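You operate a simulated robot arm through the tools that you are given. There is no shell and no other tool. Be economical: measure what you need, move in short steps, check, and stop when the job is done.

The job below is to be done with a simulated two-armed robot. You get a single attempt, and the scene is never put back.

TASK
Pack the two blue key blocks in the blue pack box.
Fine: the dark foam insert goes in the box, one block in each of its pockets; then snap the lid on.

The check looks at the end state, three seconds after you hand in, the way a careful person would. Anything else that was tipped, shoved, dropped, spilled or broken makes it a failure. Lids that push on must go on centred and level and be pressed home; caps that screw on are set level and turned clockwise until they are tight.

THE ROBOT
Two 7-joint arms with two-finger grippers on one trunk, on a base that drives. Base frame: it is fixed to the floor where the robot stands at the start and does not move with it; the origin is under the middle of the robot, x ahead of it, y to its left, z up. Units: m, degrees, N and s.
The left shoulder is at the start at [0.077, 0.216, 1.134], the right one opposite. With the tool pointing down near the work surface each hand reaches from about 0.1 to 0.74 m from the robot's upright axis, wherever it stands, measured 20 degrees to its own side. Places, roughly: blue pack box inside [0.5, 0.2, 0.8]; dotted pocket of the dark foam insert [0.7, 0.2, 0.8]; grey pack box [0.5, -2.5, 0.5]; pale foam insert [0.5, -2.75, 0.5]; plain pocket of the dark foam insert [0.8, 0.2, 0.8]. Payload 3.18 kg a hand.
The TCP of each hand is the grasp point between the finger pads, 0.03 m short of the fingertips. In the tool frame z runs along the fingers and y along their closing line. The gripper opens to 0.144 m. The gripper's body begins 0.103 m behind the TCP.
Orientation is told as [roll, pitch, yaw] about the base's x, y, z axes, in that order, counted from this pose: with the fingers straight down and closing along the base's y, the tool's x points along the base's -x, its y along +y and its z along -z.

THE INTERFACE
- The arms move only by the tool play_rows. It takes "left_motion", "right_motion" or both (then of equal length, played together; a hand with none holds still); each is a list of rows, each a list of 7 numbers: the shift along the tool's x, y, z in units of 300 mm (1.0 is 300 mm), then the turn, a rotation vector about the tool's x, y, z in units of 180 degrees (1.0 is 180 degrees), then the finger opening in m, from 0 to 0.144. In form: [[dx, dy, dz, rx, ry, rz, gripper], ...]. A call has 1 to 10 rows; each row is the pose to reach, as a shift and turn from the pose commanded when the call began, along the tool's axes at that moment. A call with a number of a shift or a turn outside -1 to 1 is refused whole. Rows are played at 5 a second. More than 0.05 m and 8.6 degrees between two rows, or a gripper value outside its range, and nothing of the call is played. A pose out of reach is approached as far as the arm can. The call stops where the force on the tool passes 90 N (or 10 N more than at its start, if that is more) or the arm is blocked; 0.2 s more then pass. The fingers move at their own pace and stop on an object; they squeeze with about 26 N. The grip force told is the motor's: it shows also when the fingers shut on nothing. Time passes only in rows, and 0.2 s behind the last, so rows that repeat a pose let the fingers close. It gives the time, the measured TCP pose, the force on the tool (base axes), the opening and the grip force at its end, in the units of the frame above (readings bear some noise), with the torque about the TCP (base axes, N m) and any sound that the robot's microphone picked up.
- Cameras (640 x 400 px; columns grow to the right, rows downward): "scene" is now at [0.1631, 0.0282, 1.3174]; the picture's right is [0.36, -0.93, 0.00], its down [-0.59, -0.23, -0.78] and it looks along [0.72, 0.28, -0.63] (base axes); focal length 255 px, centre (320, 200). "left" rides on the left gripper at [0.076, -0.016, -0.143] in its tool frame; the picture's right is [0.21, 0.98, 0.00], its down [-0.84, 0.18, -0.51] and it looks along [-0.50, 0.11, 0.86] (tool axes); focal length 218 px, centre (320, 200). "right" rides on the right gripper at [0.076, 0.016, -0.143] in its tool frame; the picture's right is [-0.21, 0.98, 0.00], its down [-0.84, -0.18, -0.51] and it looks along [-0.50, -0.11, 0.86] (tool axes); focal length 218 px, centre (320, 200). There is no depth. A picture from a camera that has moved, and an enlarged one, comes with that camera's place and axes in the base frame and with its lens.
- grab_frame(camera): a new picture of that camera. It takes no simulated time.
- slide_trunk(by): slides the trunk up (or, below 0, down) by that many m; the arms and the scene camera ride with it, the base frame stays. It gives what a move gives, with no picture.
- roll_base(legs): drives the robot by 1 to 6 legs, each [ahead, left, turn to the left] in m, m and degrees, along the robot's own axes; the way and the turn of a leg run together, so that a leg with both is an arc; at most 1.5 m and 180 degrees a leg. The arms and the cameras ride along, it lands a little off, and it stops where it bumps. It gives what a move gives.
- pan_tilt(pan, tilt): turns the head with the scene camera to pan (to the left, within 80 degrees either way) and tilt (down, from -29 to 69), counted from straight ahead of the robot. It gives what a move gives.
- zoom(camera, box): a new picture of the part [left, top, right, bottom] of that camera's present view, enlarged. It takes no simulated time.
- finish_job(): hands the job in; it is judged then, once.

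Work in short steps. Places have to be worked out from the pictures, the camera data and where the tool is seen: move nearer, look again, correct. Check each grasp and each placing, and mend what went wrong. You have 120 turns and 92 pictures in all, those below and enlarged ones among them. Open the grippers and draw the arms clear of the work before you hand the job in, unless the task says otherwise; then end with one line.

The tools are called after ">>>" by a JSON object that holds its "method" and its "body". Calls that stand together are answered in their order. play_rows: Moves the arms, as the interface text tells. Its arguments: {"type":"object","properties":{"left_motion":{"type":"array","items":{"type":"array","items":{"type":"number"}}},"right_motion":{"type":"array","items":{"type":"array","items":{"type":"number"}}}},"required":[]} The other tools are called the same way: slide_trunk (by) slides the trunk up or down; roll_base (legs) drives the base; pan_tilt (pan, tilt) turns the head that bears the scene camera; grab_frame (camera) takes a picture; zoom (camera, box) takes an enlarged picture of a part of a camera's view; finish_job () hands the job in.

At the start:

```text
clock: 0.0
left_position: [0.3963, 0.4044, 1.1059]
left_ee_rot: [0.0, 0.0, 0.1]
left_contact_force: [0.5, 0.5, -0.1]
left_moment: [0.01, -0.02, -0.01]
left_opening: 0.144
left_grasp_force: 0.1
right_position: [0.4171, -0.0406, 1.1016]
right_ee_rot: [0.1, 0.1, 0.0]
right_contact_force: [0.2, 0.1, -0.1]
right_moment: [0.05, 0.02, -0.06]
right_opening: 0.1441
right_grasp_force: 0.0
trunk travel left (down, up): [-0.216, 0.153]
robot x, y, heading: [0.0011, 0.0009, -0.1]
head pan, tilt: [21.4, 39.0]
```

scene: 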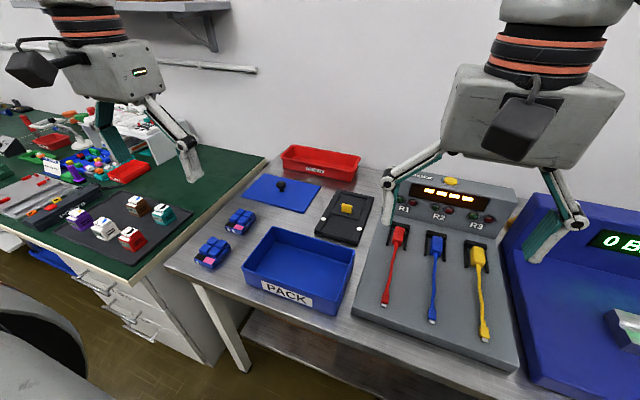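
right: 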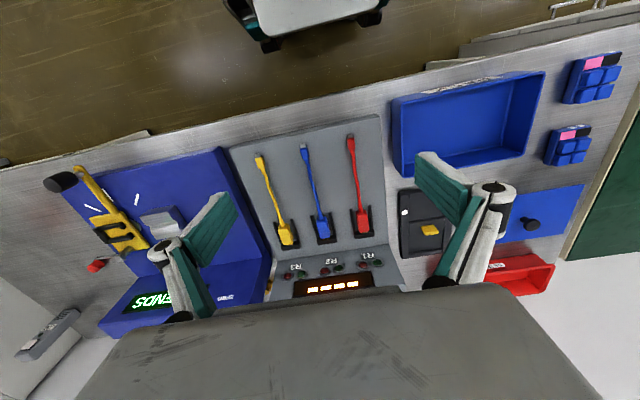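
left: 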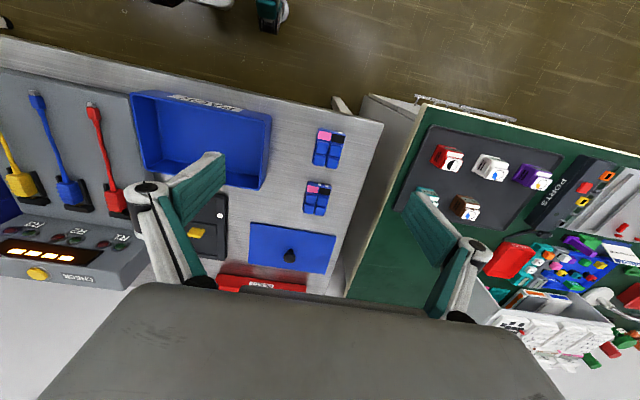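

I'll take a closer look at the box, insert, blocks and lid.

>>> {"method": "zoom", "body": {"camera": "scene", "box": [180, 130, 400, 320]}}

>>> {"method": "zoom", "body": {"camera": "left", "box": [120, 80, 400, 300]}}

```text
2.11 times, centred on (290, 225) of scene
camera zoom: at [0.1631, 0.0282, 1.3174], right [0.36, -0.93, 0.0], down [-0.59, -0.23, -0.78], along [0.72, 0.28, -0.63], focal length 536 px, centre (383, 147)
```

zoom: 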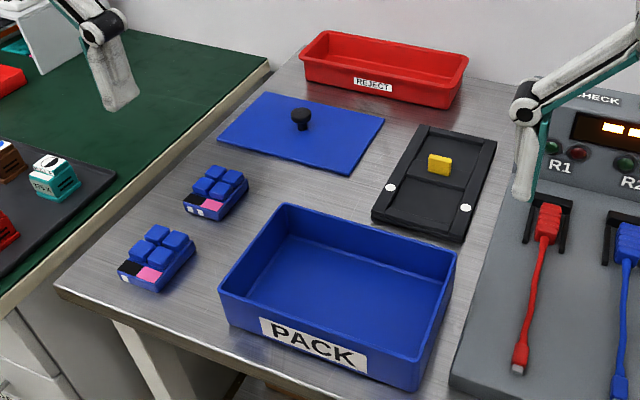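

```text
1.82 times, centred on (260, 190) of left
camera zoom: at [0.3187, 0.3883, 1.2496], right [-0.21, 0.98, 0.0], down [0.84, 0.18, 0.51], along [0.5, 0.11, -0.86], focal length 397 px, centre (429, 218)
```

zoom: 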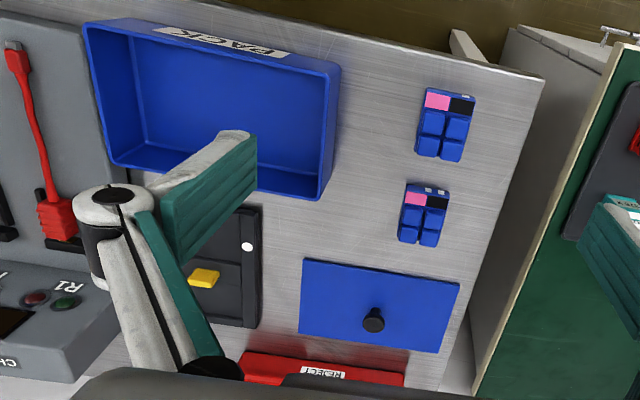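

I'll shift the left hand over the middle of the work for a better view and move the right hand off to the side.

>>> {"method": "play_rows", "body": {"left_motion": [[-0.067, -0.13, 0, 0, 0, 0, 0.144], [-0.133, -0.26, 0, 0, 0, 0, 0.144], [-0.2, -0.39, 0, 0, 0, 0, 0.144], [-0.267, -0.52, 0, 0, 0, 0, 0.144], [-0.333, -0.65, 0, 0, 0, 0, 0.144]], "right_motion": [[0.05, -0.13, 0, 0, 0, 0, 0.144], [0.1, -0.26, 0, 0, 0, 0, 0.144], [0.15, -0.39, 0, 0, 0, 0, 0.144], [0.2, -0.52, 0, 0, 0, 0, 0.144], [0.25, -0.65, 0, 0, 0, 0, 0.144]]}}

>>> {"method": "grab_frame", "body": {"camera": "left"}}

>>> {"method": "grab_frame", "body": {"camera": "scene"}}

```text
clock: 1.2
left_position: [0.4972, 0.2072, 1.1024]
left_ee_rot: [0.0, 0.1, 0.0]
left_contact_force: [-0.6, 0.3, -0.5]
left_moment: [0.05, 0.06, 0.01]
left_opening: 0.1442
left_grasp_force: 0.0
right_position: [0.3435, -0.2396, 1.0982]
right_ee_rot: [0.1, 0.2, -0.1]
right_contact_force: [0.0, -0.8, 0.5]
right_moment: [0.06, 0.01, 0.01]
right_opening: 0.1438
right_grasp_force: 0.2
trunk travel left (down, up): [-0.216, 0.153]
robot x, y, heading: [0.0058, -0.0021, 0.0]
head pan, tilt: [21.4, 39.0]
```

```text
86 pictures are left
camera left: at [0.4203, 0.1904, 1.2466], right [-0.21, 0.98, 0.0], down [0.84, 0.18, 0.51], along [0.49, 0.11, -0.86], focal length 218 px, centre (320, 200)
```

left: 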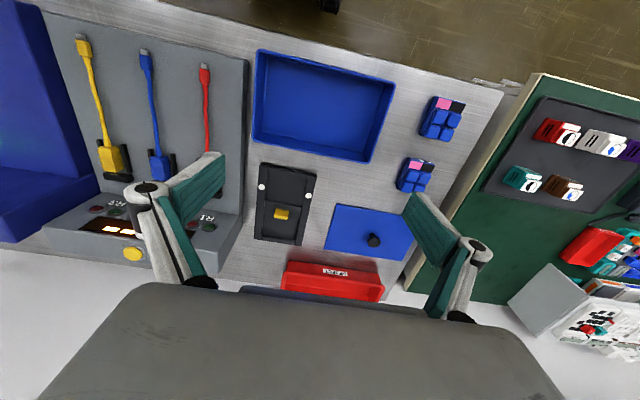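

```text
85 pictures are left
camera scene: at [0.1646, 0.0267, 1.3171], right [0.36, -0.93, 0.0], down [-0.59, -0.23, -0.78], along [0.72, 0.28, -0.63], focal length 255 px, centre (320, 200)
```

scene: 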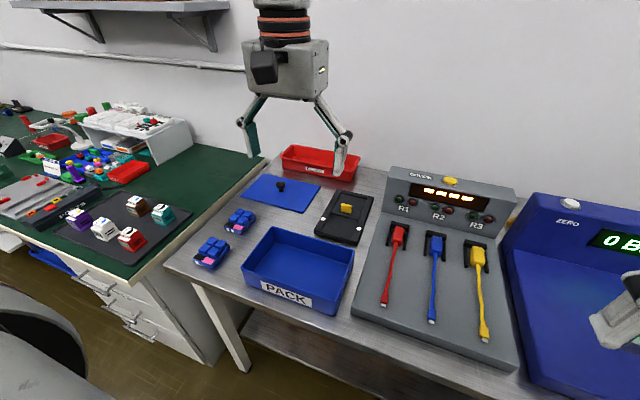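

Everything is in view of the left camera now; enlarging it to measure.

>>> {"method": "zoom", "body": {"camera": "left", "box": [230, 30, 480, 186]}}

>>> {"method": "zoom", "body": {"camera": "left", "box": [230, 145, 430, 270]}}

>>> {"method": "zoom", "body": {"camera": "scene", "box": [180, 160, 390, 320]}}

```text
2.56 times, centred on (355, 108) of left
camera zoom: at [0.4203, 0.1904, 1.2466], right [-0.21, 0.98, 0.0], down [0.84, 0.18, 0.51], along [0.49, 0.11, -0.86], focal length 559 px, centre (230, 436)
```

zoom: 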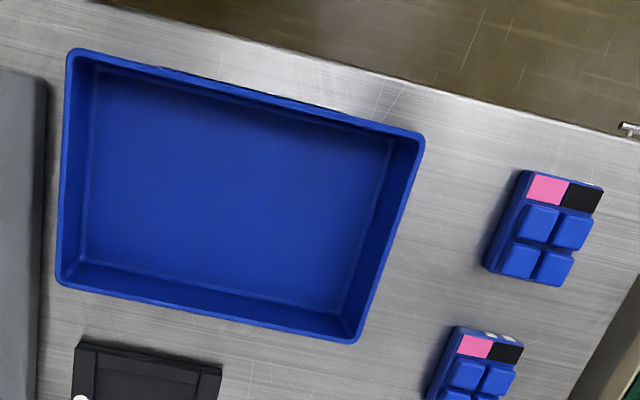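

```text
3.20 times, centred on (330, 208) of left
camera zoom: at [0.4203, 0.1904, 1.2466], right [-0.21, 0.98, 0.0], down [0.84, 0.18, 0.51], along [0.49, 0.11, -0.86], focal length 698 px, centre (288, 176)
```

zoom: 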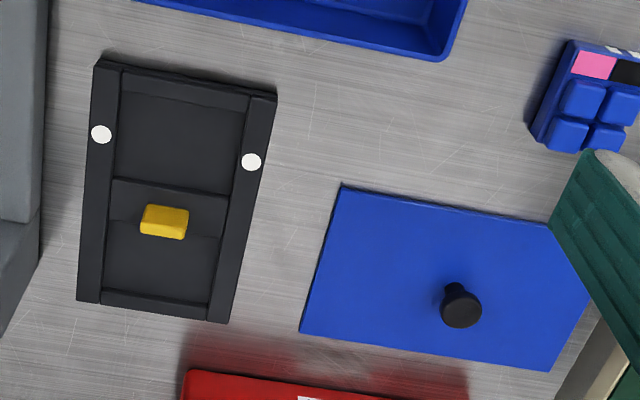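

```text
2.50 times, centred on (285, 240) of scene
camera zoom: at [0.1646, 0.0267, 1.3171], right [0.36, -0.93, 0.0], down [-0.59, -0.23, -0.78], along [0.72, 0.28, -0.63], focal length 637 px, centre (408, 100)
```

zoom: 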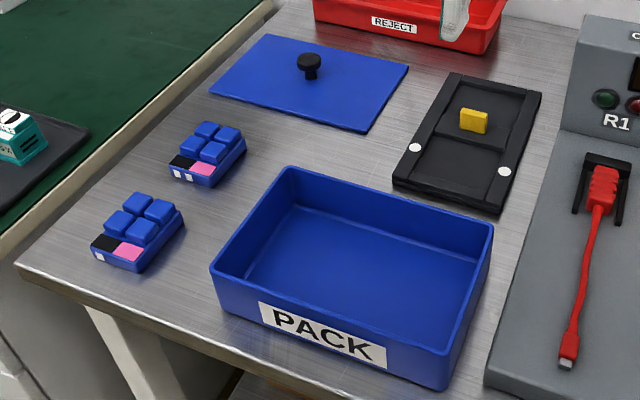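

Insert measures about x 0.61–0.82, y 0.104–0.226, top z≈0.81; box outer x 0.412–0.550, y 0.095–0.314, rim z≈0.85. I go closer over the insert for precise geometry.

>>> {"method": "play_rows", "body": {"left_motion": [[-0.083, -0.032, 0.103, 0, 0, 0, 0.144], [-0.167, -0.063, 0.206, 0, 0, 0, 0.144], [-0.25, -0.095, 0.309, 0, 0, 0, 0.144], [-0.333, -0.127, 0.411, 0, 0, 0, 0.144], [-0.417, -0.158, 0.514, 0, 0, 0, 0.144], [-0.5, -0.19, 0.617, 0, 0, 0, 0.144]]}}

>>> {"method": "grab_frame", "body": {"camera": "left"}}

```text
clock: 2.6
left_position: [0.6068, 0.2065, 0.9234]
left_ee_rot: [-0.3, 0.1, 0.0]
left_contact_force: [2.3, 1.2, 0.1]
left_moment: [-0.1, 0.25, 0.0]
left_opening: 0.144
left_grasp_force: 0.0
left hand out of reach, approached as far as the arm can: row 3, 4, 5, 6
right_position: [0.3461, -0.2331, 1.0973]
right_ee_rot: [-0.1, 0.5, 0.0]
right_contact_force: [1.4, 0.3, -0.2]
right_moment: [-0.07, 0.17, -0.02]
right_opening: 0.1438
right_grasp_force: 0.1
trunk travel left (down, up): [-0.216, 0.153]
robot x, y, heading: [-0.0022, -0.0008, -0.0]
head pan, tilt: [21.4, 39.0]
```

```text
81 pictures are left
camera left: at [0.53, 0.1906, 1.0685], right [-0.21, 0.98, 0.0], down [0.84, 0.18, 0.51], along [0.5, 0.1, -0.86], focal length 218 px, centre (320, 200)
```

left: 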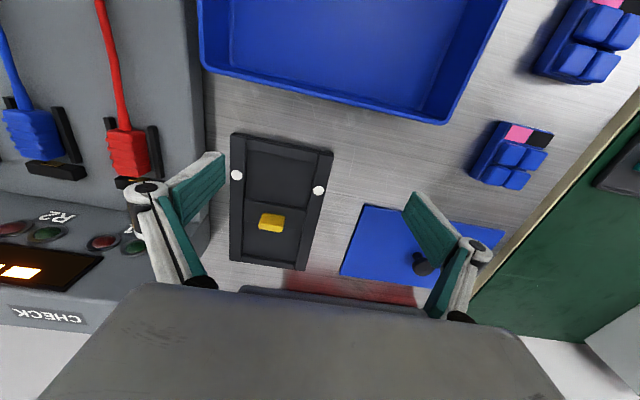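

Reach is marginal at this distance. I check the base's clearance to the table before driving closer.

>>> {"method": "pan_tilt", "body": {"pan": 0, "tilt": 69}}

>>> {"method": "grab_frame", "body": {"camera": "scene"}}

```text
clock: 3.5
left_position: [0.6026, 0.2058, 0.9288]
left_ee_rot: [-0.1, -0.2, 0.0]
left_contact_force: [0.3, -0.2, 0.2]
left_moment: [0.03, 0.03, -0.02]
left_opening: 0.144
left_grasp_force: 0.1
right_position: [0.3419, -0.2362, 1.1002]
right_ee_rot: [0.0, 0.1, 0.0]
right_contact_force: [-0.2, 0.2, 0.0]
right_moment: [-0.01, -0.01, 0.0]
right_opening: 0.1439
right_grasp_force: 0.0
trunk travel left (down, up): [-0.216, 0.153]
robot x, y, heading: [0.0001, -0.0005, -0.2]
head pan, tilt: [0.0, 68.8]
```

```text
80 pictures are left
camera scene: at [0.1394, -0.0031, 1.2797], right [0.0, -1.0, 0.0], down [-0.93, 0.0, -0.36], along [0.36, 0.0, -0.93], focal length 255 px, centre (320, 200)
```

scene: 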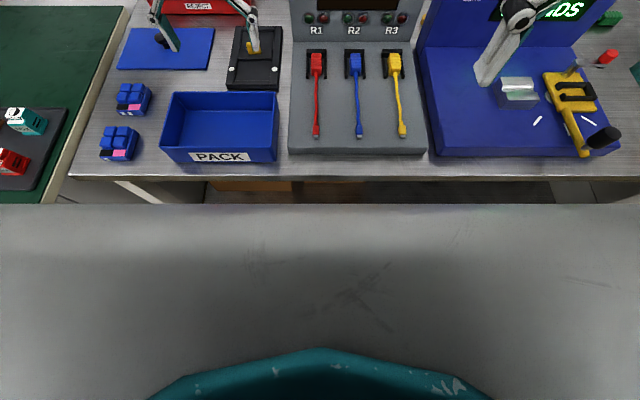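

The tab lies at the edge of reach, so I'll creep the base forward by a small step and see if it is clear.

>>> {"method": "roll_base", "body": {"legs": [[0.03, 0, 0]]}}

>>> {"method": "grab_frame", "body": {"camera": "scene"}}

```text
clock: 4.4
left_position: [0.6332, 0.2048, 0.9283]
left_ee_rot: [-0.1, 0.0, 0.0]
left_contact_force: [0.5, -0.2, -1.1]
left_moment: [0.0, 0.06, 0.02]
left_opening: 0.144
left_grasp_force: 0.1
right_position: [0.3734, -0.2355, 1.0994]
right_ee_rot: [0.0, 0.2, 0.0]
right_contact_force: [-0.3, 0.7, 0.1]
right_moment: [0.02, 0.06, 0.01]
right_opening: 0.1439
right_grasp_force: 0.0
trunk travel left (down, up): [-0.216, 0.153]
robot x, y, heading: [0.0291, -0.0015, -0.2]
head pan, tilt: [0.0, 68.8]
```

```text
79 pictures are left
camera scene: at [0.1704, -0.0031, 1.2796], right [0.0, -1.0, 0.0], down [-0.93, 0.0, -0.36], along [0.36, 0.0, -0.93], focal length 255 px, centre (320, 200)
```

scene: 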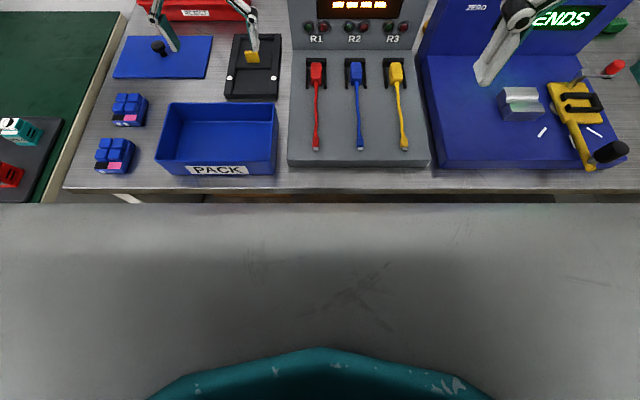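

The grey is the robot's own housing close to the camera. I continue forward carefully by another 5 cm.

>>> {"method": "roll_base", "body": {"legs": [[0.05, 0, 0]]}}

```text
clock: 5.3
left_position: [0.6829, 0.205, 0.9276]
left_ee_rot: [0.0, 0.0, 0.0]
left_contact_force: [0.7, 0.2, -0.7]
left_moment: [0.0, 0.0, -0.03]
left_opening: 0.1442
left_grasp_force: 0.0
right_position: [0.4235, -0.2358, 1.0996]
right_ee_rot: [0.0, 0.2, 0.1]
right_contact_force: [0.4, 0.4, 0.6]
right_moment: [0.01, 0.05, 0.02]
right_opening: 0.1439
right_grasp_force: 0.1
trunk travel left (down, up): [-0.216, 0.153]
robot x, y, heading: [0.0788, -0.0006, 0.1]
head pan, tilt: [0.0, 68.8]
```

No bump. Now raise the trunk for better reach and point the head at the work.

>>> {"method": "slide_trunk", "body": {"by": 0.1}}

>>> {"method": "pan_tilt", "body": {"pan": 25, "tilt": 52}}

>>> {"method": "play_rows", "body": {"left_motion": [[0.03, -0.05, 0.1, 0, 0, 0, 0.144], [0.06, -0.1, 0.2, 0, 0, 0, 0.144], [0.09, -0.15, 0.3, 0, 0, 0, 0.144], [0.12, -0.18, 0.4, 0, 0, 0, 0.144]]}}

>>> {"method": "grab_frame", "body": {"camera": "left"}}

>>> {"method": "grab_frame", "body": {"camera": "scene"}}

```text
clock: 6.7
left_position: [0.6778, 0.2059, 1.0955]
left_ee_rot: [-0.3, -7.1, 0.0]
left_contact_force: [0.1, 0.0, 0.0]
left_moment: [0.0, -0.05, 0.02]
left_opening: 0.144
left_grasp_force: 0.0
right_position: [0.4225, -0.2362, 1.1997]
right_ee_rot: [0.0, 0.1, 0.0]
right_contact_force: [0.8, 0.4, 0.1]
right_moment: [0.02, 0.01, 0.0]
right_opening: 0.144
right_grasp_force: 0.1
trunk travel left (down, up): [-0.316, 0.053]
robot x, y, heading: [0.0793, -0.0015, 0.1]
head pan, tilt: [0.0, 68.8]
```

```text
clock: 7.5
left_position: [0.6787, 0.205, 1.0962]
left_ee_rot: [-0.3, -7.1, -0.1]
left_contact_force: [-0.2, 0.3, 0.5]
left_moment: [0.0, -0.02, 0.02]
left_opening: 0.144
left_grasp_force: 0.0
right_position: [0.4218, -0.2356, 1.1989]
right_ee_rot: [0.0, 0.0, 0.1]
right_contact_force: [0.7, -0.6, 0.6]
right_moment: [-0.02, 0.0, -0.02]
right_opening: 0.144
right_grasp_force: 0.1
trunk travel left (down, up): [-0.316, 0.053]
robot x, y, heading: [0.0812, 0.0004, -0.0]
head pan, tilt: [25.0, 52.0]
```

```text
clock: 8.5
left_position: [0.6299, 0.1943, 0.9898]
left_ee_rot: [-0.2, -7.3, 0.1]
left_contact_force: [0.2, -0.4, -0.4]
left_moment: [0.03, 0.02, -0.03]
left_opening: 0.1442
left_grasp_force: 0.0
left hand out of reach, approached as far as the arm can: row 1, 2, 3, 4
right_position: [0.4213, -0.2363, 1.1999]
right_ee_rot: [-0.1, 0.1, 0.1]
right_contact_force: [-1.0, -0.2, -0.7]
right_moment: [-0.02, -0.01, 0.02]
right_opening: 0.1442
right_grasp_force: 0.0
trunk travel left (down, up): [-0.316, 0.053]
robot x, y, heading: [0.0833, -0.0008, -0.1]
head pan, tilt: [25.0, 52.0]
```

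```text
78 pictures are left
camera left: at [0.5355, 0.1783, 1.1225], right [-0.21, 0.98, -0.03], down [0.77, 0.18, 0.61], along [0.6, 0.1, -0.79], focal length 218 px, centre (320, 200)
```

left: 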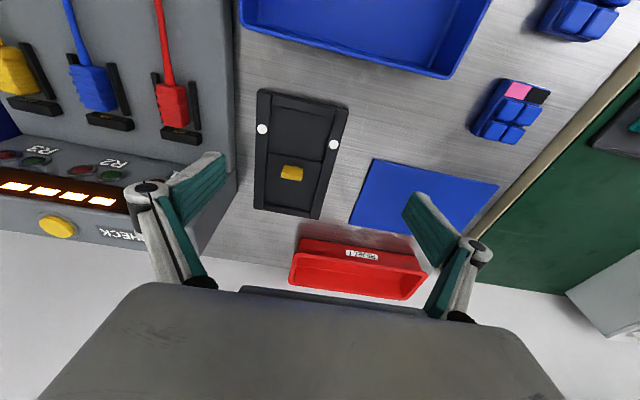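

```text
77 pictures are left
camera scene: at [0.1899, 0.0289, 1.402], right [0.42, -0.91, 0.0], down [-0.71, -0.33, -0.62], along [0.56, 0.26, -0.79], focal length 255 px, centre (320, 200)
```

scene: 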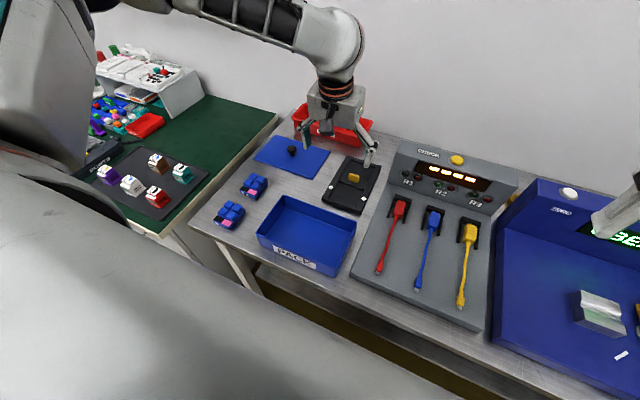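

The reports suggest the commanded pose is still beyond reach; I back the hand toward the robot to re-establish a clean pose.

>>> {"method": "play_rows", "body": {"left_motion": [[0.1, 0.05, 0, 0, 0, 0, 0.144], [0.2, 0.1, 0, 0, 0, 0, 0.144], [0.3, 0.15, 0, 0, 0, 0, 0.144], [0.4, 0.2, 0, 0, 0, 0, 0.144]]}}

```text
clock: 9.5
left_position: [0.51, 0.2539, 0.9756]
left_ee_rot: [-0.3, -7.2, 0.1]
left_contact_force: [-0.3, -0.2, -0.8]
left_moment: [-0.01, -0.02, -0.01]
left_opening: 0.144
left_grasp_force: 0.0
right_position: [0.4221, -0.2357, 1.2005]
right_ee_rot: [0.0, 0.0, 0.0]
right_contact_force: [-0.1, -0.4, 0.2]
right_moment: [-0.01, -0.04, 0.03]
right_opening: 0.1438
right_grasp_force: 0.0
trunk travel left (down, up): [-0.316, 0.053]
robot x, y, heading: [0.0761, 0.0017, 0.1]
head pan, tilt: [25.0, 52.0]
```

The hand seems limited going inward (below ~20° bearing). I'll shift the base 0.1 m to the right and level the tool.

>>> {"method": "roll_base", "body": {"legs": [[0, -0.1, 0]]}}

>>> {"method": "play_rows", "body": {"left_motion": [[0, 0, 0, 0.0017, 0.04, 0, 0.144], [0, 0, 0, 0.0017, 0.04, 0, 0.144]]}}

```text
clock: 11.1
left_position: [0.5123, 0.1518, 0.9762]
left_ee_rot: [-0.2, -7.1, 0.0]
left_contact_force: [-0.3, 0.1, 0.2]
left_moment: [0.03, -0.03, 0.02]
left_opening: 0.1441
left_grasp_force: 0.0
right_position: [0.4212, -0.3359, 1.1997]
right_ee_rot: [-0.1, 0.1, 0.0]
right_contact_force: [0.1, -0.2, 0.3]
right_moment: [0.0, 0.0, 0.01]
right_opening: 0.1442
right_grasp_force: 0.0
trunk travel left (down, up): [-0.316, 0.053]
robot x, y, heading: [0.0806, -0.1024, 0.1]
head pan, tilt: [25.0, 52.0]
```

```text
clock: 11.7
left_position: [0.5109, 0.1528, 0.9768]
left_ee_rot: [-0.5, 0.1, -0.1]
left_contact_force: [0.3, 0.4, 0.2]
left_moment: [0.01, -0.02, 0.02]
left_opening: 0.1441
left_grasp_force: 0.1
right_position: [0.4208, -0.3364, 1.2003]
right_ee_rot: [0.0, 0.0, 0.0]
right_contact_force: [0.0, -0.4, 0.0]
right_moment: [0.02, -0.02, 0.01]
right_opening: 0.144
right_grasp_force: 0.1
trunk travel left (down, up): [-0.316, 0.053]
robot x, y, heading: [0.0805, -0.1008, -0.1]
head pan, tilt: [25.0, 52.0]
```

Level now. Move over the insert for a close look.

>>> {"method": "play_rows", "body": {"left_motion": [[-0.15, 0, 0.05, -0.0028, 0, 0, 0.144], [-0.3, 0, 0.1, -0.0028, 0, 0, 0.144], [-0.45, 0, 0.15, -0.0028, 0, 0, 0.144]]}}

>>> {"method": "zoom", "body": {"camera": "left", "box": [190, 80, 430, 280]}}

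```text
clock: 12.5
left_position: [0.641, 0.1575, 0.9334]
left_ee_rot: [-0.1, 0.1, 0.0]
left_contact_force: [1.0, -0.6, 0.3]
left_moment: [0.03, 0.05, -0.03]
left_opening: 0.1442
left_grasp_force: 0.1
left hand out of reach, approached as far as the arm can: row 3
right_position: [0.423, -0.3349, 1.2002]
right_ee_rot: [0.0, 0.1, -0.1]
right_contact_force: [0.4, -0.3, 0.2]
right_moment: [-0.01, -0.01, 0.01]
right_opening: 0.1442
right_grasp_force: 0.0
trunk travel left (down, up): [-0.316, 0.053]
robot x, y, heading: [0.077, -0.0989, -0.3]
head pan, tilt: [25.0, 52.0]
```

```text
2.00 times, centred on (310, 180) of left
camera zoom: at [0.5644, 0.141, 1.0775], right [-0.21, 0.98, 0.0], down [0.84, 0.18, 0.51], along [0.5, 0.1, -0.86], focal length 436 px, centre (340, 240)
```

zoom: 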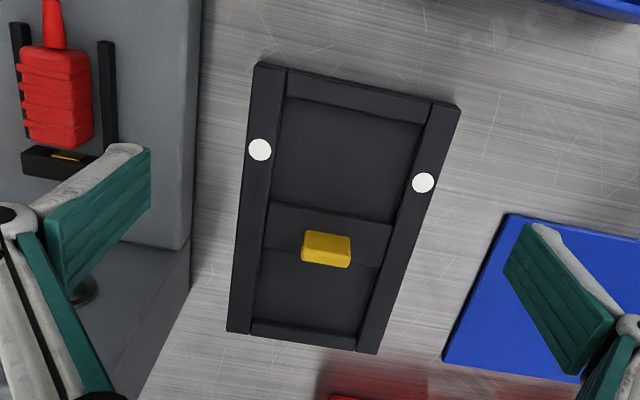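

I test whether the hand can go further forward and lower from here.

>>> {"method": "play_rows", "body": {"left_motion": [[-0.06, 0, 0.08, 0, 0, 0, 0.144], [-0.12, 0, 0.12, 0, 0, 0, 0.144], [-0.18, 0.0, 0.14, 0, 0, 0, 0.144]]}}

```text
clock: 13.3
left_position: [0.6522, 0.1808, 0.9205]
left_ee_rot: [0.0, 0.0, -0.1]
left_contact_force: [0.4, 0.2, -0.1]
left_moment: [-0.03, -0.01, 0.0]
left_opening: 0.1439
left_grasp_force: 0.1
left hand out of reach, approached as far as the arm can: row 1, 2, 3
right_position: [0.4229, -0.3363, 1.1987]
right_ee_rot: [0.0, 0.0, 0.0]
right_contact_force: [0.6, 0.0, 0.6]
right_moment: [-0.03, -0.01, 0.02]
right_opening: 0.144
right_grasp_force: 0.0
trunk travel left (down, up): [-0.316, 0.053]
robot x, y, heading: [0.0816, -0.0948, 0.1]
head pan, tilt: [25.0, 52.0]
```

The reach boundary pushes the hand outward, so I'd do better with the work further to the robot's left. Retract and rise, then turn the base right and advance slightly.

>>> {"method": "play_rows", "body": {"left_motion": [[0.1, 0.1, -0.1, 0, 0, 0, 0.144], [0.2, 0.2, -0.2, 0, 0, 0, 0.144], [0.3, 0.3, -0.3, 0, 0, 0, 0.144], [0.4, 0.4, -0.4, 0, 0, 0, 0.144], [0.5, 0.5, -0.5, 0, 0, 0, 0.144]]}}

>>> {"method": "roll_base", "body": {"legs": [[0.05, 0, 0], [0, 0, -18]]}}

>>> {"method": "slide_trunk", "body": {"by": -0.1}}

```text
refused: row 1 steps farther than a row can; nothing moved
```

```text
clock: 15.4
left_position: [0.7508, 0.0048, 0.9091]
left_ee_rot: [1.1, 2.0, -18.1]
left_contact_force: [0.1, 4.1, 1.2]
left_moment: [-0.48, 0.17, -0.02]
left_opening: 0.144
left_grasp_force: 0.0
right_position: [0.3815, -0.4298, 1.1998]
right_ee_rot: [0.0, 0.2, -18.0]
right_contact_force: [0.2, -0.1, 0.5]
right_moment: [-0.04, 0.02, 0.0]
right_opening: 0.144
right_grasp_force: 0.2
trunk travel left (down, up): [-0.316, 0.053]
robot x, y, heading: [0.1268, -0.0971, -18.0]
head pan, tilt: [25.0, 52.0]
stopped in leg 2: the force on the tool passed its limit at 100 N (the readings are from after the stop); the commanded pose is now the measured one
```

```text
clock: 15.9
left_position: [0.7498, 0.0035, 0.908]
left_ee_rot: [0.7, 1.1, -18.3]
left_contact_force: [-30.6, 17.7, 45.5]
left_moment: [-1.55, 0.88, -0.03]
left_opening: 0.1449
left_grasp_force: 0.4
right_position: [0.3788, -0.427, 1.1838]
right_ee_rot: [0.1, -0.1, -17.8]
right_contact_force: [0.2, -0.1, 0.1]
right_moment: [0.04, 0.05, 0.02]
right_opening: 0.1441
right_grasp_force: 0.0
trunk travel left (down, up): [-0.3, 0.069]
robot x, y, heading: [0.1282, -0.0949, -17.7]
head pan, tilt: [25.0, 52.0]
stopped: the force on the tool passed its limit at 115 N (the readings are from after the stop); the commanded pose is now the measured one
```

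The refused retract let the hand touch the check station. I raise the trunk straight away and inspect.

>>> {"method": "slide_trunk", "body": {"by": 0.06}}

>>> {"method": "grab_frame", "body": {"camera": "scene"}}

>>> {"method": "grab_frame", "body": {"camera": "left"}}

```text
clock: 16.9
left_position: [0.7552, 0.0001, 0.9656]
left_ee_rot: [0.7, 0.7, -18.3]
left_contact_force: [-0.7, -1.2, -1.8]
left_moment: [0.05, -0.17, 0.05]
left_opening: 0.1395
left_grasp_force: 0.1
right_position: [0.3795, -0.4281, 1.2442]
right_ee_rot: [0.0, 0.1, -17.9]
right_contact_force: [-1.0, 0.8, -0.1]
right_moment: [0.02, -0.08, -0.02]
right_opening: 0.1439
right_grasp_force: 0.2
trunk travel left (down, up): [-0.36, 0.009]
robot x, y, heading: [0.1304, -0.0981, -17.9]
head pan, tilt: [25.0, 52.0]
```

```text
75 pictures are left
camera scene: at [0.2393, -0.1044, 1.4461], right [0.12, -0.99, 0.0], down [-0.78, -0.1, -0.62], along [0.61, 0.08, -0.79], focal length 255 px, centre (320, 200)
```

scene: 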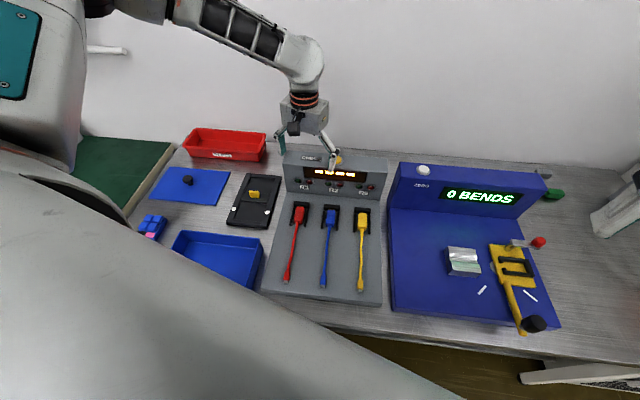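

```text
74 pictures are left
camera left: at [0.6771, 0.0063, 1.1098], right [0.11, 0.99, 0.02], down [0.86, -0.1, 0.5], along [0.5, -0.04, -0.87], focal length 218 px, centre (320, 200)
```

left: 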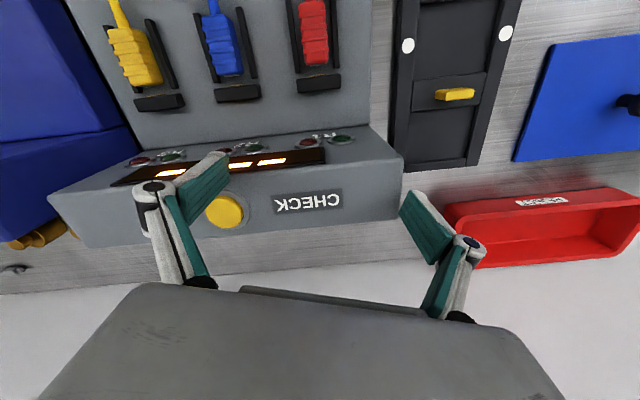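

Nothing appears displaced: the station, inserts and bins stand as before. From now on I go one dependent step at a time; I move the hand left over the insert.

>>> {"method": "play_rows", "body": {"left_motion": [[0.073, 0.095, 0, 0, 0, 0, 0.144], [0.146, 0.19, 0, 0, 0, 0, 0.144], [0.219, 0.285, 0, 0, 0, 0, 0.144], [0.292, 0.38, 0, 0, 0, 0, 0.144], [0.365, 0.477, 0, 0, 0, 0, 0.144]]}}

```text
clock: 18.1
left_position: [0.6972, 0.1719, 0.9668]
left_ee_rot: [0.9, 1.1, -18.3]
left_contact_force: [-0.4, 0.1, -0.1]
left_moment: [-0.03, -0.06, -0.01]
left_opening: 0.1441
left_grasp_force: 0.0
right_position: [0.3826, -0.4268, 1.2431]
right_ee_rot: [0.1, 0.1, -17.9]
right_contact_force: [-0.2, 0.9, -0.3]
right_moment: [-0.04, -0.05, -0.01]
right_opening: 0.1441
right_grasp_force: 0.1
trunk travel left (down, up): [-0.36, 0.009]
robot x, y, heading: [0.1247, -0.0996, -18.0]
head pan, tilt: [25.0, 52.0]
```

Reachable here. Lower the trunk 8 cm, then square the hand to the insert.

>>> {"method": "slide_trunk", "body": {"by": -0.08}}

>>> {"method": "play_rows", "body": {"left_motion": [[0, 0, 0, 0.003, -0.004, -0.034, 0.144], [0, 0, 0, 0.005, -0.006, -0.068, 0.144], [0, 0, 0, 0.005, -0.006, -0.102, 0.144]]}}

>>> {"method": "grab_frame", "body": {"camera": "left"}}

```text
clock: 19.3
left_position: [0.6971, 0.1727, 0.8886]
left_ee_rot: [1.1, 1.1, -18.2]
left_contact_force: [-0.3, 0.5, -0.3]
left_moment: [0.0, -0.02, -0.02]
left_opening: 0.1439
left_grasp_force: 0.1
right_position: [0.3801, -0.4282, 1.1635]
right_ee_rot: [0.0, 0.1, -17.9]
right_contact_force: [0.5, 0.0, -0.6]
right_moment: [0.01, -0.04, -0.01]
right_opening: 0.1442
right_grasp_force: 0.1
trunk travel left (down, up): [-0.28, 0.089]
robot x, y, heading: [0.1321, -0.1013, -17.9]
head pan, tilt: [25.0, 52.0]
```

```text
clock: 20.1
left_position: [0.6958, 0.1714, 0.8873]
left_ee_rot: [0.2, -0.1, 0.1]
left_contact_force: [-0.1, 0.0, -0.4]
left_moment: [-0.04, 0.0, -0.01]
left_opening: 0.1439
left_grasp_force: 0.0
right_position: [0.3814, -0.4284, 1.1625]
right_ee_rot: [0.0, 0.2, -17.9]
right_contact_force: [0.1, 0.1, -0.3]
right_moment: [-0.03, -0.01, 0.03]
right_opening: 0.1442
right_grasp_force: 0.0
trunk travel left (down, up): [-0.28, 0.089]
robot x, y, heading: [0.128, -0.0938, -17.7]
head pan, tilt: [25.0, 52.0]
```

```text
73 pictures are left
camera left: at [0.6188, 0.1548, 1.0308], right [-0.21, 0.98, 0.0], down [0.84, 0.18, 0.51], along [0.5, 0.11, -0.86], focal length 218 px, centre (320, 200)
```

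left: 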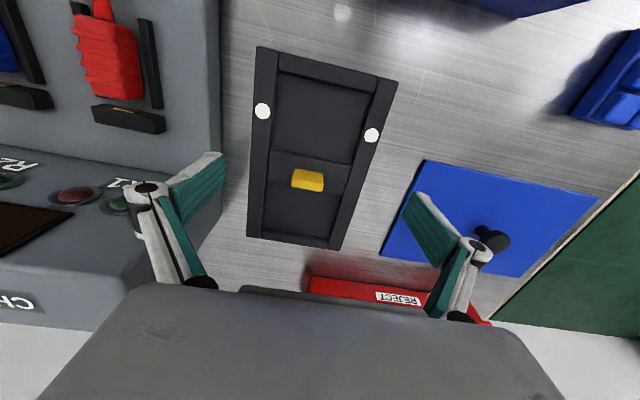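

Tab centre computes to (0.716, 0.163). Partly close the fingers, align over it, then descend.

>>> {"method": "play_rows", "body": {"left_motion": [[-0.067, -0.028, 0, 0, 0, 0, 0.07], [-0.067, -0.028, 0, 0, 0, 0, 0.07], [-0.067, -0.028, 0.05, 0, 0, 0, 0.07]]}}

>>> {"method": "zoom", "body": {"camera": "left", "box": [220, 100, 420, 300]}}

```text
clock: 20.9
left_position: [0.7179, 0.1642, 0.8708]
left_ee_rot: [0.2, -0.1, 0.1]
left_contact_force: [0.7, 0.9, 0.1]
left_moment: [0.0, 0.01, 0.01]
left_opening: 0.0698
left_grasp_force: 0.2
right_position: [0.3831, -0.4289, 1.163]
right_ee_rot: [0.0, 0.2, -17.8]
right_contact_force: [0.7, -0.4, -1.0]
right_moment: [0.01, 0.03, 0.01]
right_opening: 0.1442
right_grasp_force: 0.0
trunk travel left (down, up): [-0.28, 0.089]
robot x, y, heading: [0.1262, -0.0977, -18.0]
head pan, tilt: [25.0, 52.0]
```

```text
2.00 times, centred on (320, 200) of left
camera zoom: at [0.64, 0.1467, 1.0151], right [-0.21, 0.98, 0.0], down [0.84, 0.18, 0.51], along [0.5, 0.11, -0.86], focal length 436 px, centre (320, 200)
```

zoom: 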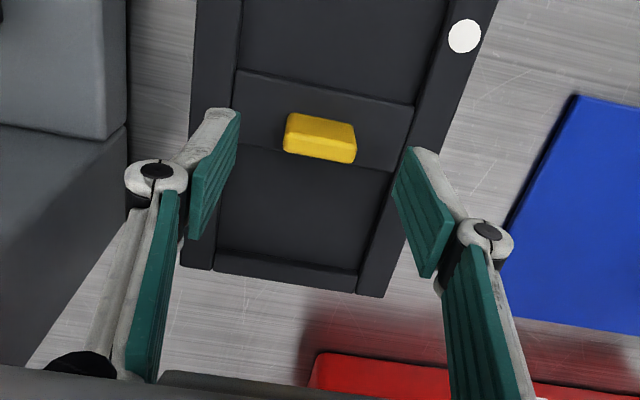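

Fingers straddle the tab symmetrically. Descend 2.4 cm and close.

>>> {"method": "play_rows", "body": {"left_motion": [[0, 0, 0.04, 0, 0, 0, 0.07], [0, 0, 0.08, 0, 0, 0, 0.07], [0, 0, 0.08, 0, 0, 0, 0.0], [0, 0, 0.08, 0, 0, 0, 0.0], [0, 0, 0.08, 0, 0, 0, 0.0]]}}

>>> {"method": "zoom", "body": {"camera": "left", "box": [220, 100, 420, 300]}}

```text
clock: 22.1
left_position: [0.717, 0.1647, 0.8486]
left_ee_rot: [0.2, -0.1, 0.0]
left_contact_force: [-0.3, -0.8, 0.1]
left_moment: [-0.02, -0.02, 0.02]
left_opening: 0.0304
left_grasp_force: 25.5
right_position: [0.3827, -0.4281, 1.1628]
right_ee_rot: [0.0, 0.2, -17.9]
right_contact_force: [-0.2, 0.2, 0.7]
right_moment: [-0.02, -0.01, 0.03]
right_opening: 0.1442
right_grasp_force: 0.0
trunk travel left (down, up): [-0.28, 0.089]
robot x, y, heading: [0.1279, -0.0959, -18.1]
head pan, tilt: [25.0, 52.0]
```

```text
2.00 times, centred on (320, 200) of left
camera zoom: at [0.6391, 0.1468, 0.9915], right [-0.21, 0.98, 0.0], down [0.84, 0.18, 0.51], along [0.5, 0.11, -0.86], focal length 436 px, centre (320, 200)
```

zoom: 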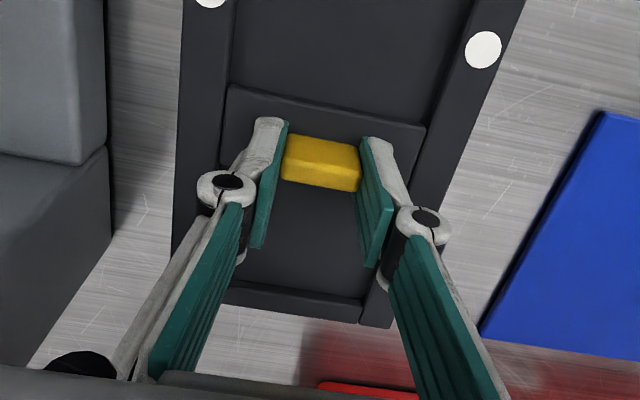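

Gripped at 0.030 m. Lift straight up 0.1 m and check.

>>> {"method": "play_rows", "body": {"left_motion": [[0, 0, -0.03, 0, 0, 0, 0.0], [0, 0, -0.1, 0, 0, 0, 0.0], [0, 0, -0.2, 0, 0, 0, 0.0], [0, 0, -0.333, 0, 0, 0, 0.0]]}}

>>> {"method": "grab_frame", "body": {"camera": "left"}}

>>> {"method": "grab_frame", "body": {"camera": "scene"}}

```text
clock: 23.1
left_position: [0.716, 0.1645, 0.9506]
left_ee_rot: [0.3, -0.1, -0.1]
left_contact_force: [-0.4, -0.8, 0.1]
left_moment: [-0.06, -0.01, 0.04]
left_opening: 0.0309
left_grasp_force: 25.5
right_position: [0.3806, -0.4293, 1.1631]
right_ee_rot: [0.1, 0.1, -18.0]
right_contact_force: [0.3, 0.6, 0.3]
right_moment: [0.02, -0.06, 0.0]
right_opening: 0.1441
right_grasp_force: 0.0
trunk travel left (down, up): [-0.28, 0.089]
robot x, y, heading: [0.1253, -0.0954, -18.0]
head pan, tilt: [25.0, 52.0]
```

```text
70 pictures are left
camera left: at [0.6376, 0.1469, 1.0933], right [-0.21, 0.98, 0.0], down [0.84, 0.18, 0.51], along [0.5, 0.11, -0.86], focal length 218 px, centre (320, 200)
```

left: 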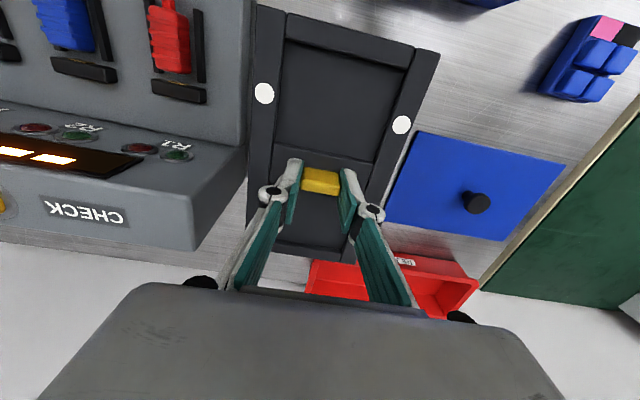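

```text
69 pictures are left
camera scene: at [0.2495, -0.1079, 1.3654], right [0.12, -0.99, 0.0], down [-0.78, -0.1, -0.62], along [0.61, 0.08, -0.79], focal length 255 px, centre (320, 200)
```

scene: 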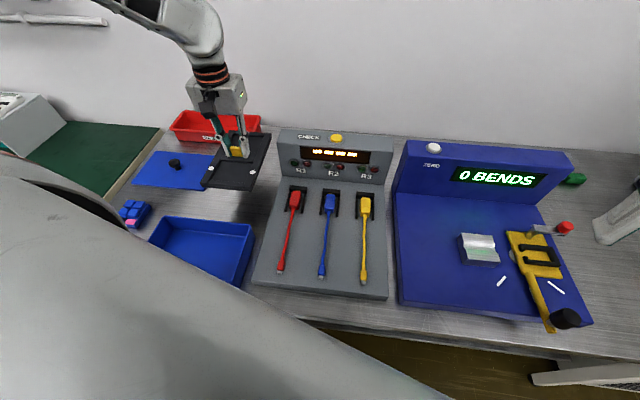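

Insert is held level. Carry it back over the box at height first, no rotation yet.

>>> {"method": "play_rows", "body": {"left_motion": [[0.155, 0.026, -0.02, 0, 0, 0, 0.0], [0.31, 0.053, -0.04, 0, 0, 0, 0.0], [0.465, 0.08, -0.06, 0, 0, 0, 0.0], [0.62, 0.106, -0.08, 0, 0, 0, 0.0], [0.78, 0.133, -0.1, 0, 0, 0, 0.0]]}}

```text
clock: 24.3
left_position: [0.5392, 0.2193, 0.9842]
left_ee_rot: [0.0, -0.1, 0.0]
left_contact_force: [0.6, -0.2, 0.4]
left_moment: [-0.01, -0.02, 0.02]
left_opening: 0.0308
left_grasp_force: 26.3
left hand out of reach, approached as far as the arm can: row 4, 5
right_position: [0.3809, -0.427, 1.1642]
right_ee_rot: [0.1, 0.1, -17.9]
right_contact_force: [-0.3, -0.1, -0.6]
right_moment: [0.0, -0.04, 0.02]
right_opening: 0.1437
right_grasp_force: 0.1
trunk travel left (down, up): [-0.28, 0.089]
robot x, y, heading: [0.1286, -0.097, -17.7]
head pan, tilt: [25.0, 52.0]
```

Near boundary now; rotate the insert here (clear of everything) toward yaw −90°.

>>> {"method": "play_rows", "body": {"left_motion": [[0, 0, 0, 0, 0, 0.045, 0.0], [0, 0, 0, 0, 0, 0.09, 0.0], [0, 0, 0, 0, 0, 0.135, 0.0], [0, 0, 0, 0, 0, 0.18, 0.0], [0, 0, 0, 0, 0, 0.225, 0.0]]}}

```text
clock: 25.5
left_position: [0.5404, 0.2175, 0.9852]
left_ee_rot: [0.2, 0.0, -40.6]
left_contact_force: [0.3, 0.0, -0.9]
left_moment: [-0.03, -0.02, -0.02]
left_opening: 0.031
left_grasp_force: 26.4
right_position: [0.382, -0.4283, 1.1646]
right_ee_rot: [0.1, 0.1, -17.9]
right_contact_force: [0.5, 0.9, -0.2]
right_moment: [0.0, 0.01, -0.02]
right_opening: 0.144
right_grasp_force: 0.1
trunk travel left (down, up): [-0.28, 0.089]
robot x, y, heading: [0.1259, -0.0966, -18.0]
head pan, tilt: [25.0, 52.0]
```

Works freely; continue to −90°.

>>> {"method": "play_rows", "body": {"left_motion": [[0, 0, 0, 0, 0, 0.046, 0.0], [0, 0, 0, 0, 0, 0.092, 0.0], [0, 0, 0, 0, 0, 0.138, 0.0], [0, 0, 0, 0, 0, 0.184, 0.0], [0, 0, 0, 0, 0, 0.23, 0.0], [0, 0, 0, 0, 0, 0.2745, 0.0]]}}

>>> {"method": "grab_frame", "body": {"camera": "left"}}

>>> {"method": "grab_frame", "body": {"camera": "scene"}}

```text
clock: 26.9
left_position: [0.5408, 0.2177, 0.9854]
left_ee_rot: [0.1, 0.2, -90.0]
left_contact_force: [-0.7, -0.2, -0.4]
left_moment: [0.0, -0.02, -0.03]
left_opening: 0.0308
left_grasp_force: 25.7
right_position: [0.3815, -0.4282, 1.1627]
right_ee_rot: [-0.1, 0.3, -17.9]
right_contact_force: [0.2, -0.6, 0.2]
right_moment: [-0.01, -0.03, 0.05]
right_opening: 0.1439
right_grasp_force: 0.1
trunk travel left (down, up): [-0.28, 0.089]
robot x, y, heading: [0.1247, -0.1002, -18.0]
head pan, tilt: [25.0, 52.0]
```

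```text
68 pictures are left
camera left: at [0.5237, 0.2925, 1.1289], right [0.98, 0.21, 0.0], down [0.18, -0.84, 0.51], along [0.11, -0.49, -0.86], focal length 218 px, centre (320, 200)
```

left: 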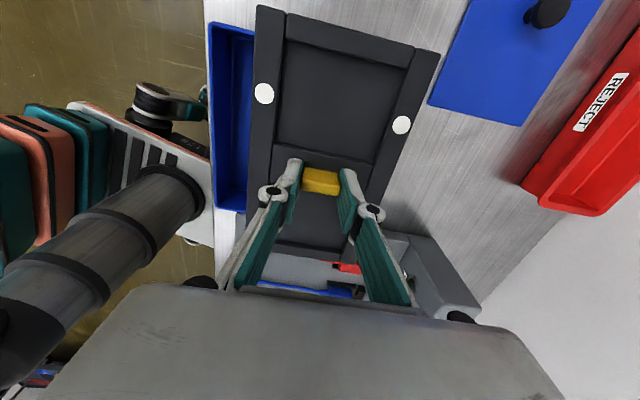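

```text
67 pictures are left
camera scene: at [0.2506, -0.1075, 1.3653], right [0.12, -0.99, 0.0], down [-0.78, -0.1, -0.62], along [0.61, 0.08, -0.79], focal length 255 px, centre (320, 200)
```

scene: 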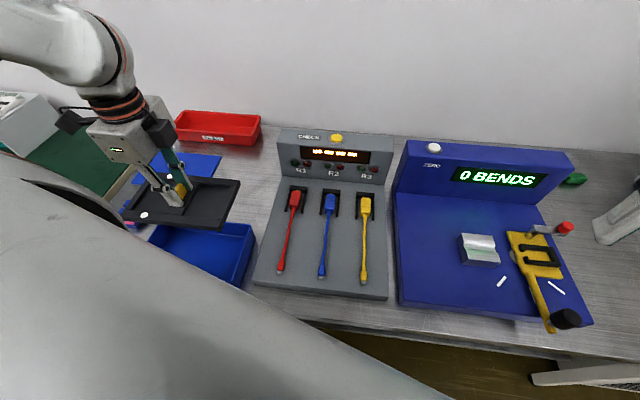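

Insert is square at yaw −90, dotted end toward +y. Shift to be over the box centre (TCP target 0.483, 0.206).

>>> {"method": "play_rows", "body": {"left_motion": [[-0.02, -0.1, 0, 0, 0, 0, 0.0], [-0.04, -0.193, 0.05, 0, -0.001, 0, 0.0], [-0.04, -0.193, 0.13, 0, -0.001, 0, 0.0]]}}

>>> {"method": "grab_frame", "body": {"camera": "left"}}

```text
clock: 27.7
left_position: [0.5418, 0.222, 0.9417]
left_ee_rot: [0.0, -0.1, -90.0]
left_contact_force: [-0.4, 1.0, -1.2]
left_moment: [0.0, 0.04, -0.04]
left_opening: 0.0307
left_grasp_force: 26.5
left hand out of reach, approached as far as the arm can: row 1, 2, 3
right_position: [0.3824, -0.428, 1.1617]
right_ee_rot: [0.1, 0.2, -17.9]
right_contact_force: [0.1, 0.4, -0.6]
right_moment: [-0.02, 0.05, 0.0]
right_opening: 0.1437
right_grasp_force: 0.0
trunk travel left (down, up): [-0.28, 0.089]
robot x, y, heading: [0.1283, -0.1019, -17.9]
head pan, tilt: [25.0, 52.0]
```

```text
66 pictures are left
camera left: at [0.5251, 0.2985, 1.0855], right [0.98, 0.21, 0.0], down [0.18, -0.84, 0.51], along [0.11, -0.5, -0.86], focal length 218 px, centre (320, 200)
```

left: 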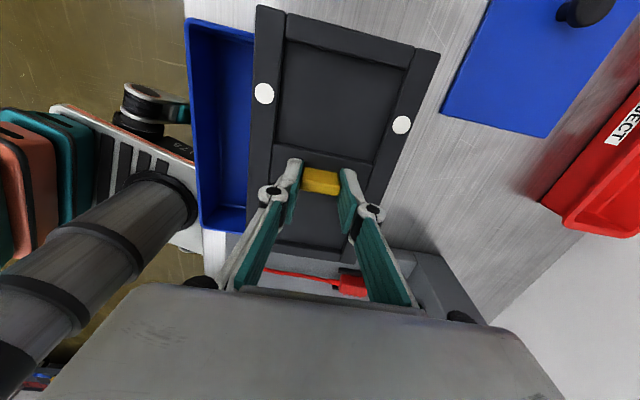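

The arm is at its inner limit, so I'll move the base back instead: about −0.07 ahead, −0.035 left.

>>> {"method": "roll_base", "body": {"legs": [[-0.07, -0.035, 0]]}}

```text
clock: 28.7
left_position: [0.4631, 0.2107, 0.9431]
left_ee_rot: [0.0, 0.0, -89.9]
left_contact_force: [-0.4, 0.2, 0.6]
left_moment: [0.04, -0.05, -0.02]
left_opening: 0.031
left_grasp_force: 26.0
right_position: [0.3031, -0.4403, 1.1634]
right_ee_rot: [0.1, 0.2, -17.9]
right_contact_force: [-0.6, -0.4, -0.8]
right_moment: [-0.02, -0.06, 0.02]
right_opening: 0.144
right_grasp_force: 0.1
trunk travel left (down, up): [-0.28, 0.089]
robot x, y, heading: [0.0546, -0.108, -17.6]
head pan, tilt: [25.0, 52.0]
```

Now fine adjust outward by (+0.020, −0.005) and view.

>>> {"method": "play_rows", "body": {"left_motion": [[-0.0157, 0.066, 0, 0, 0, 0, 0.0], [-0.0157, 0.066, 0.025, 0, 0, 0, 0.0]]}}

>>> {"method": "grab_frame", "body": {"camera": "left"}}

>>> {"method": "grab_frame", "body": {"camera": "scene"}}

```text
clock: 29.3
left_position: [0.482, 0.208, 0.9351]
left_ee_rot: [0.1, -0.1, -89.8]
left_contact_force: [0.7, 0.7, -0.3]
left_moment: [-0.02, -0.04, 0.0]
left_opening: 0.0309
left_grasp_force: 26.1
right_position: [0.3047, -0.4389, 1.1622]
right_ee_rot: [0.1, 0.1, -17.8]
right_contact_force: [0.0, 0.9, 0.8]
right_moment: [-0.01, 0.0, 0.01]
right_opening: 0.1437
right_grasp_force: 0.1
trunk travel left (down, up): [-0.28, 0.089]
robot x, y, heading: [0.0474, -0.1099, -17.9]
head pan, tilt: [25.0, 52.0]
```

```text
65 pictures are left
camera left: at [0.4653, 0.2822, 1.0788], right [0.98, 0.21, 0.0], down [0.18, -0.84, 0.51], along [0.11, -0.5, -0.86], focal length 218 px, centre (320, 200)
```

left: 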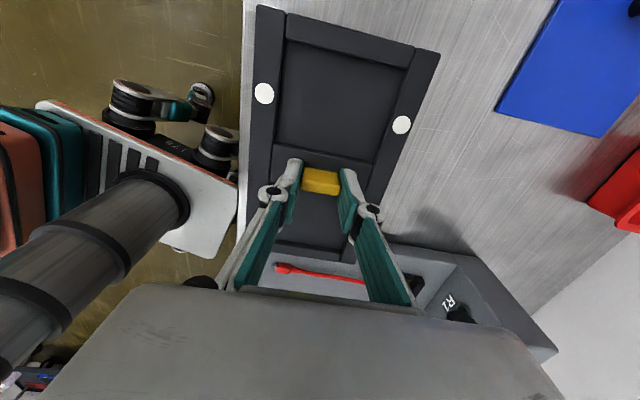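

```text
64 pictures are left
camera scene: at [0.1724, -0.119, 1.3653], right [0.12, -0.99, 0.0], down [-0.78, -0.1, -0.62], along [0.61, 0.08, -0.79], focal length 255 px, centre (320, 200)
```

scene: 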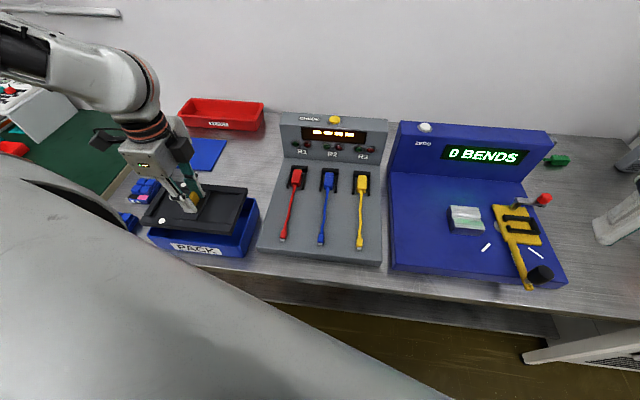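

>>> {"method": "zoom", "body": {"camera": "scene", "box": [120, 160, 280, 270]}}

```text
3.64 times, centred on (200, 215) of scene
camera zoom: at [0.1724, -0.119, 1.3653], right [0.12, -0.99, 0.0], down [-0.78, -0.1, -0.62], along [0.61, 0.08, -0.79], focal length 926 px, centre (756, 146)
```

zoom: 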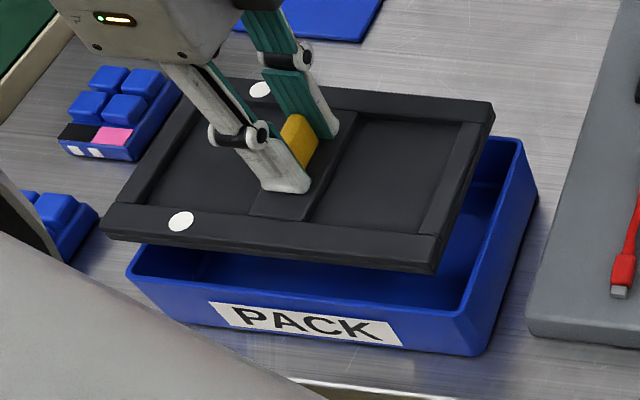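

Zooming further on the corners for alignment.

>>> {"method": "zoom", "body": {"camera": "scene", "box": [210, 180, 274, 260]}}

>>> {"method": "zoom", "body": {"camera": "scene", "box": [136, 190, 216, 250]}}

```text
5.00 times, centred on (242, 220) of scene
camera zoom: at [0.1724, -0.119, 1.3653], right [0.12, -0.99, 0.0], down [-0.78, -0.1, -0.62], along [0.61, 0.08, -0.79], focal length 1273 px, centre (710, 100)
```

zoom: 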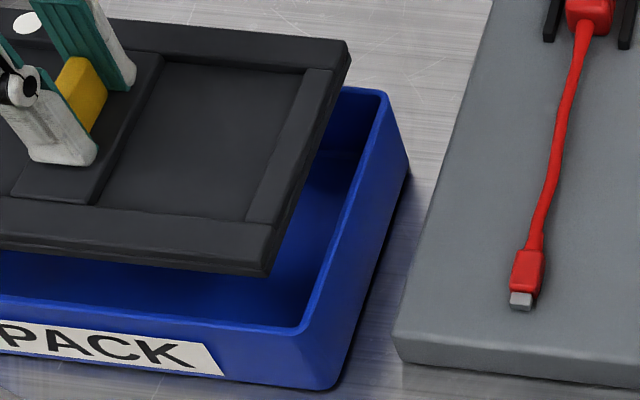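

```text
6.67 times, centred on (176, 220) of scene
camera zoom: at [0.1724, -0.119, 1.3653], right [0.12, -0.99, 0.0], down [-0.78, -0.1, -0.62], along [0.61, 0.08, -0.79], focal length 1698 px, centre (1280, 67)
```

zoom: 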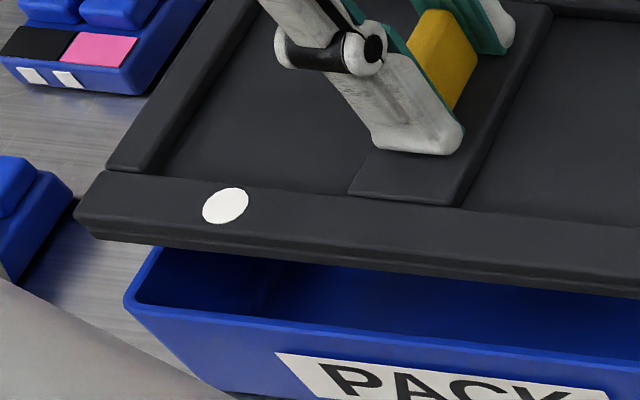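

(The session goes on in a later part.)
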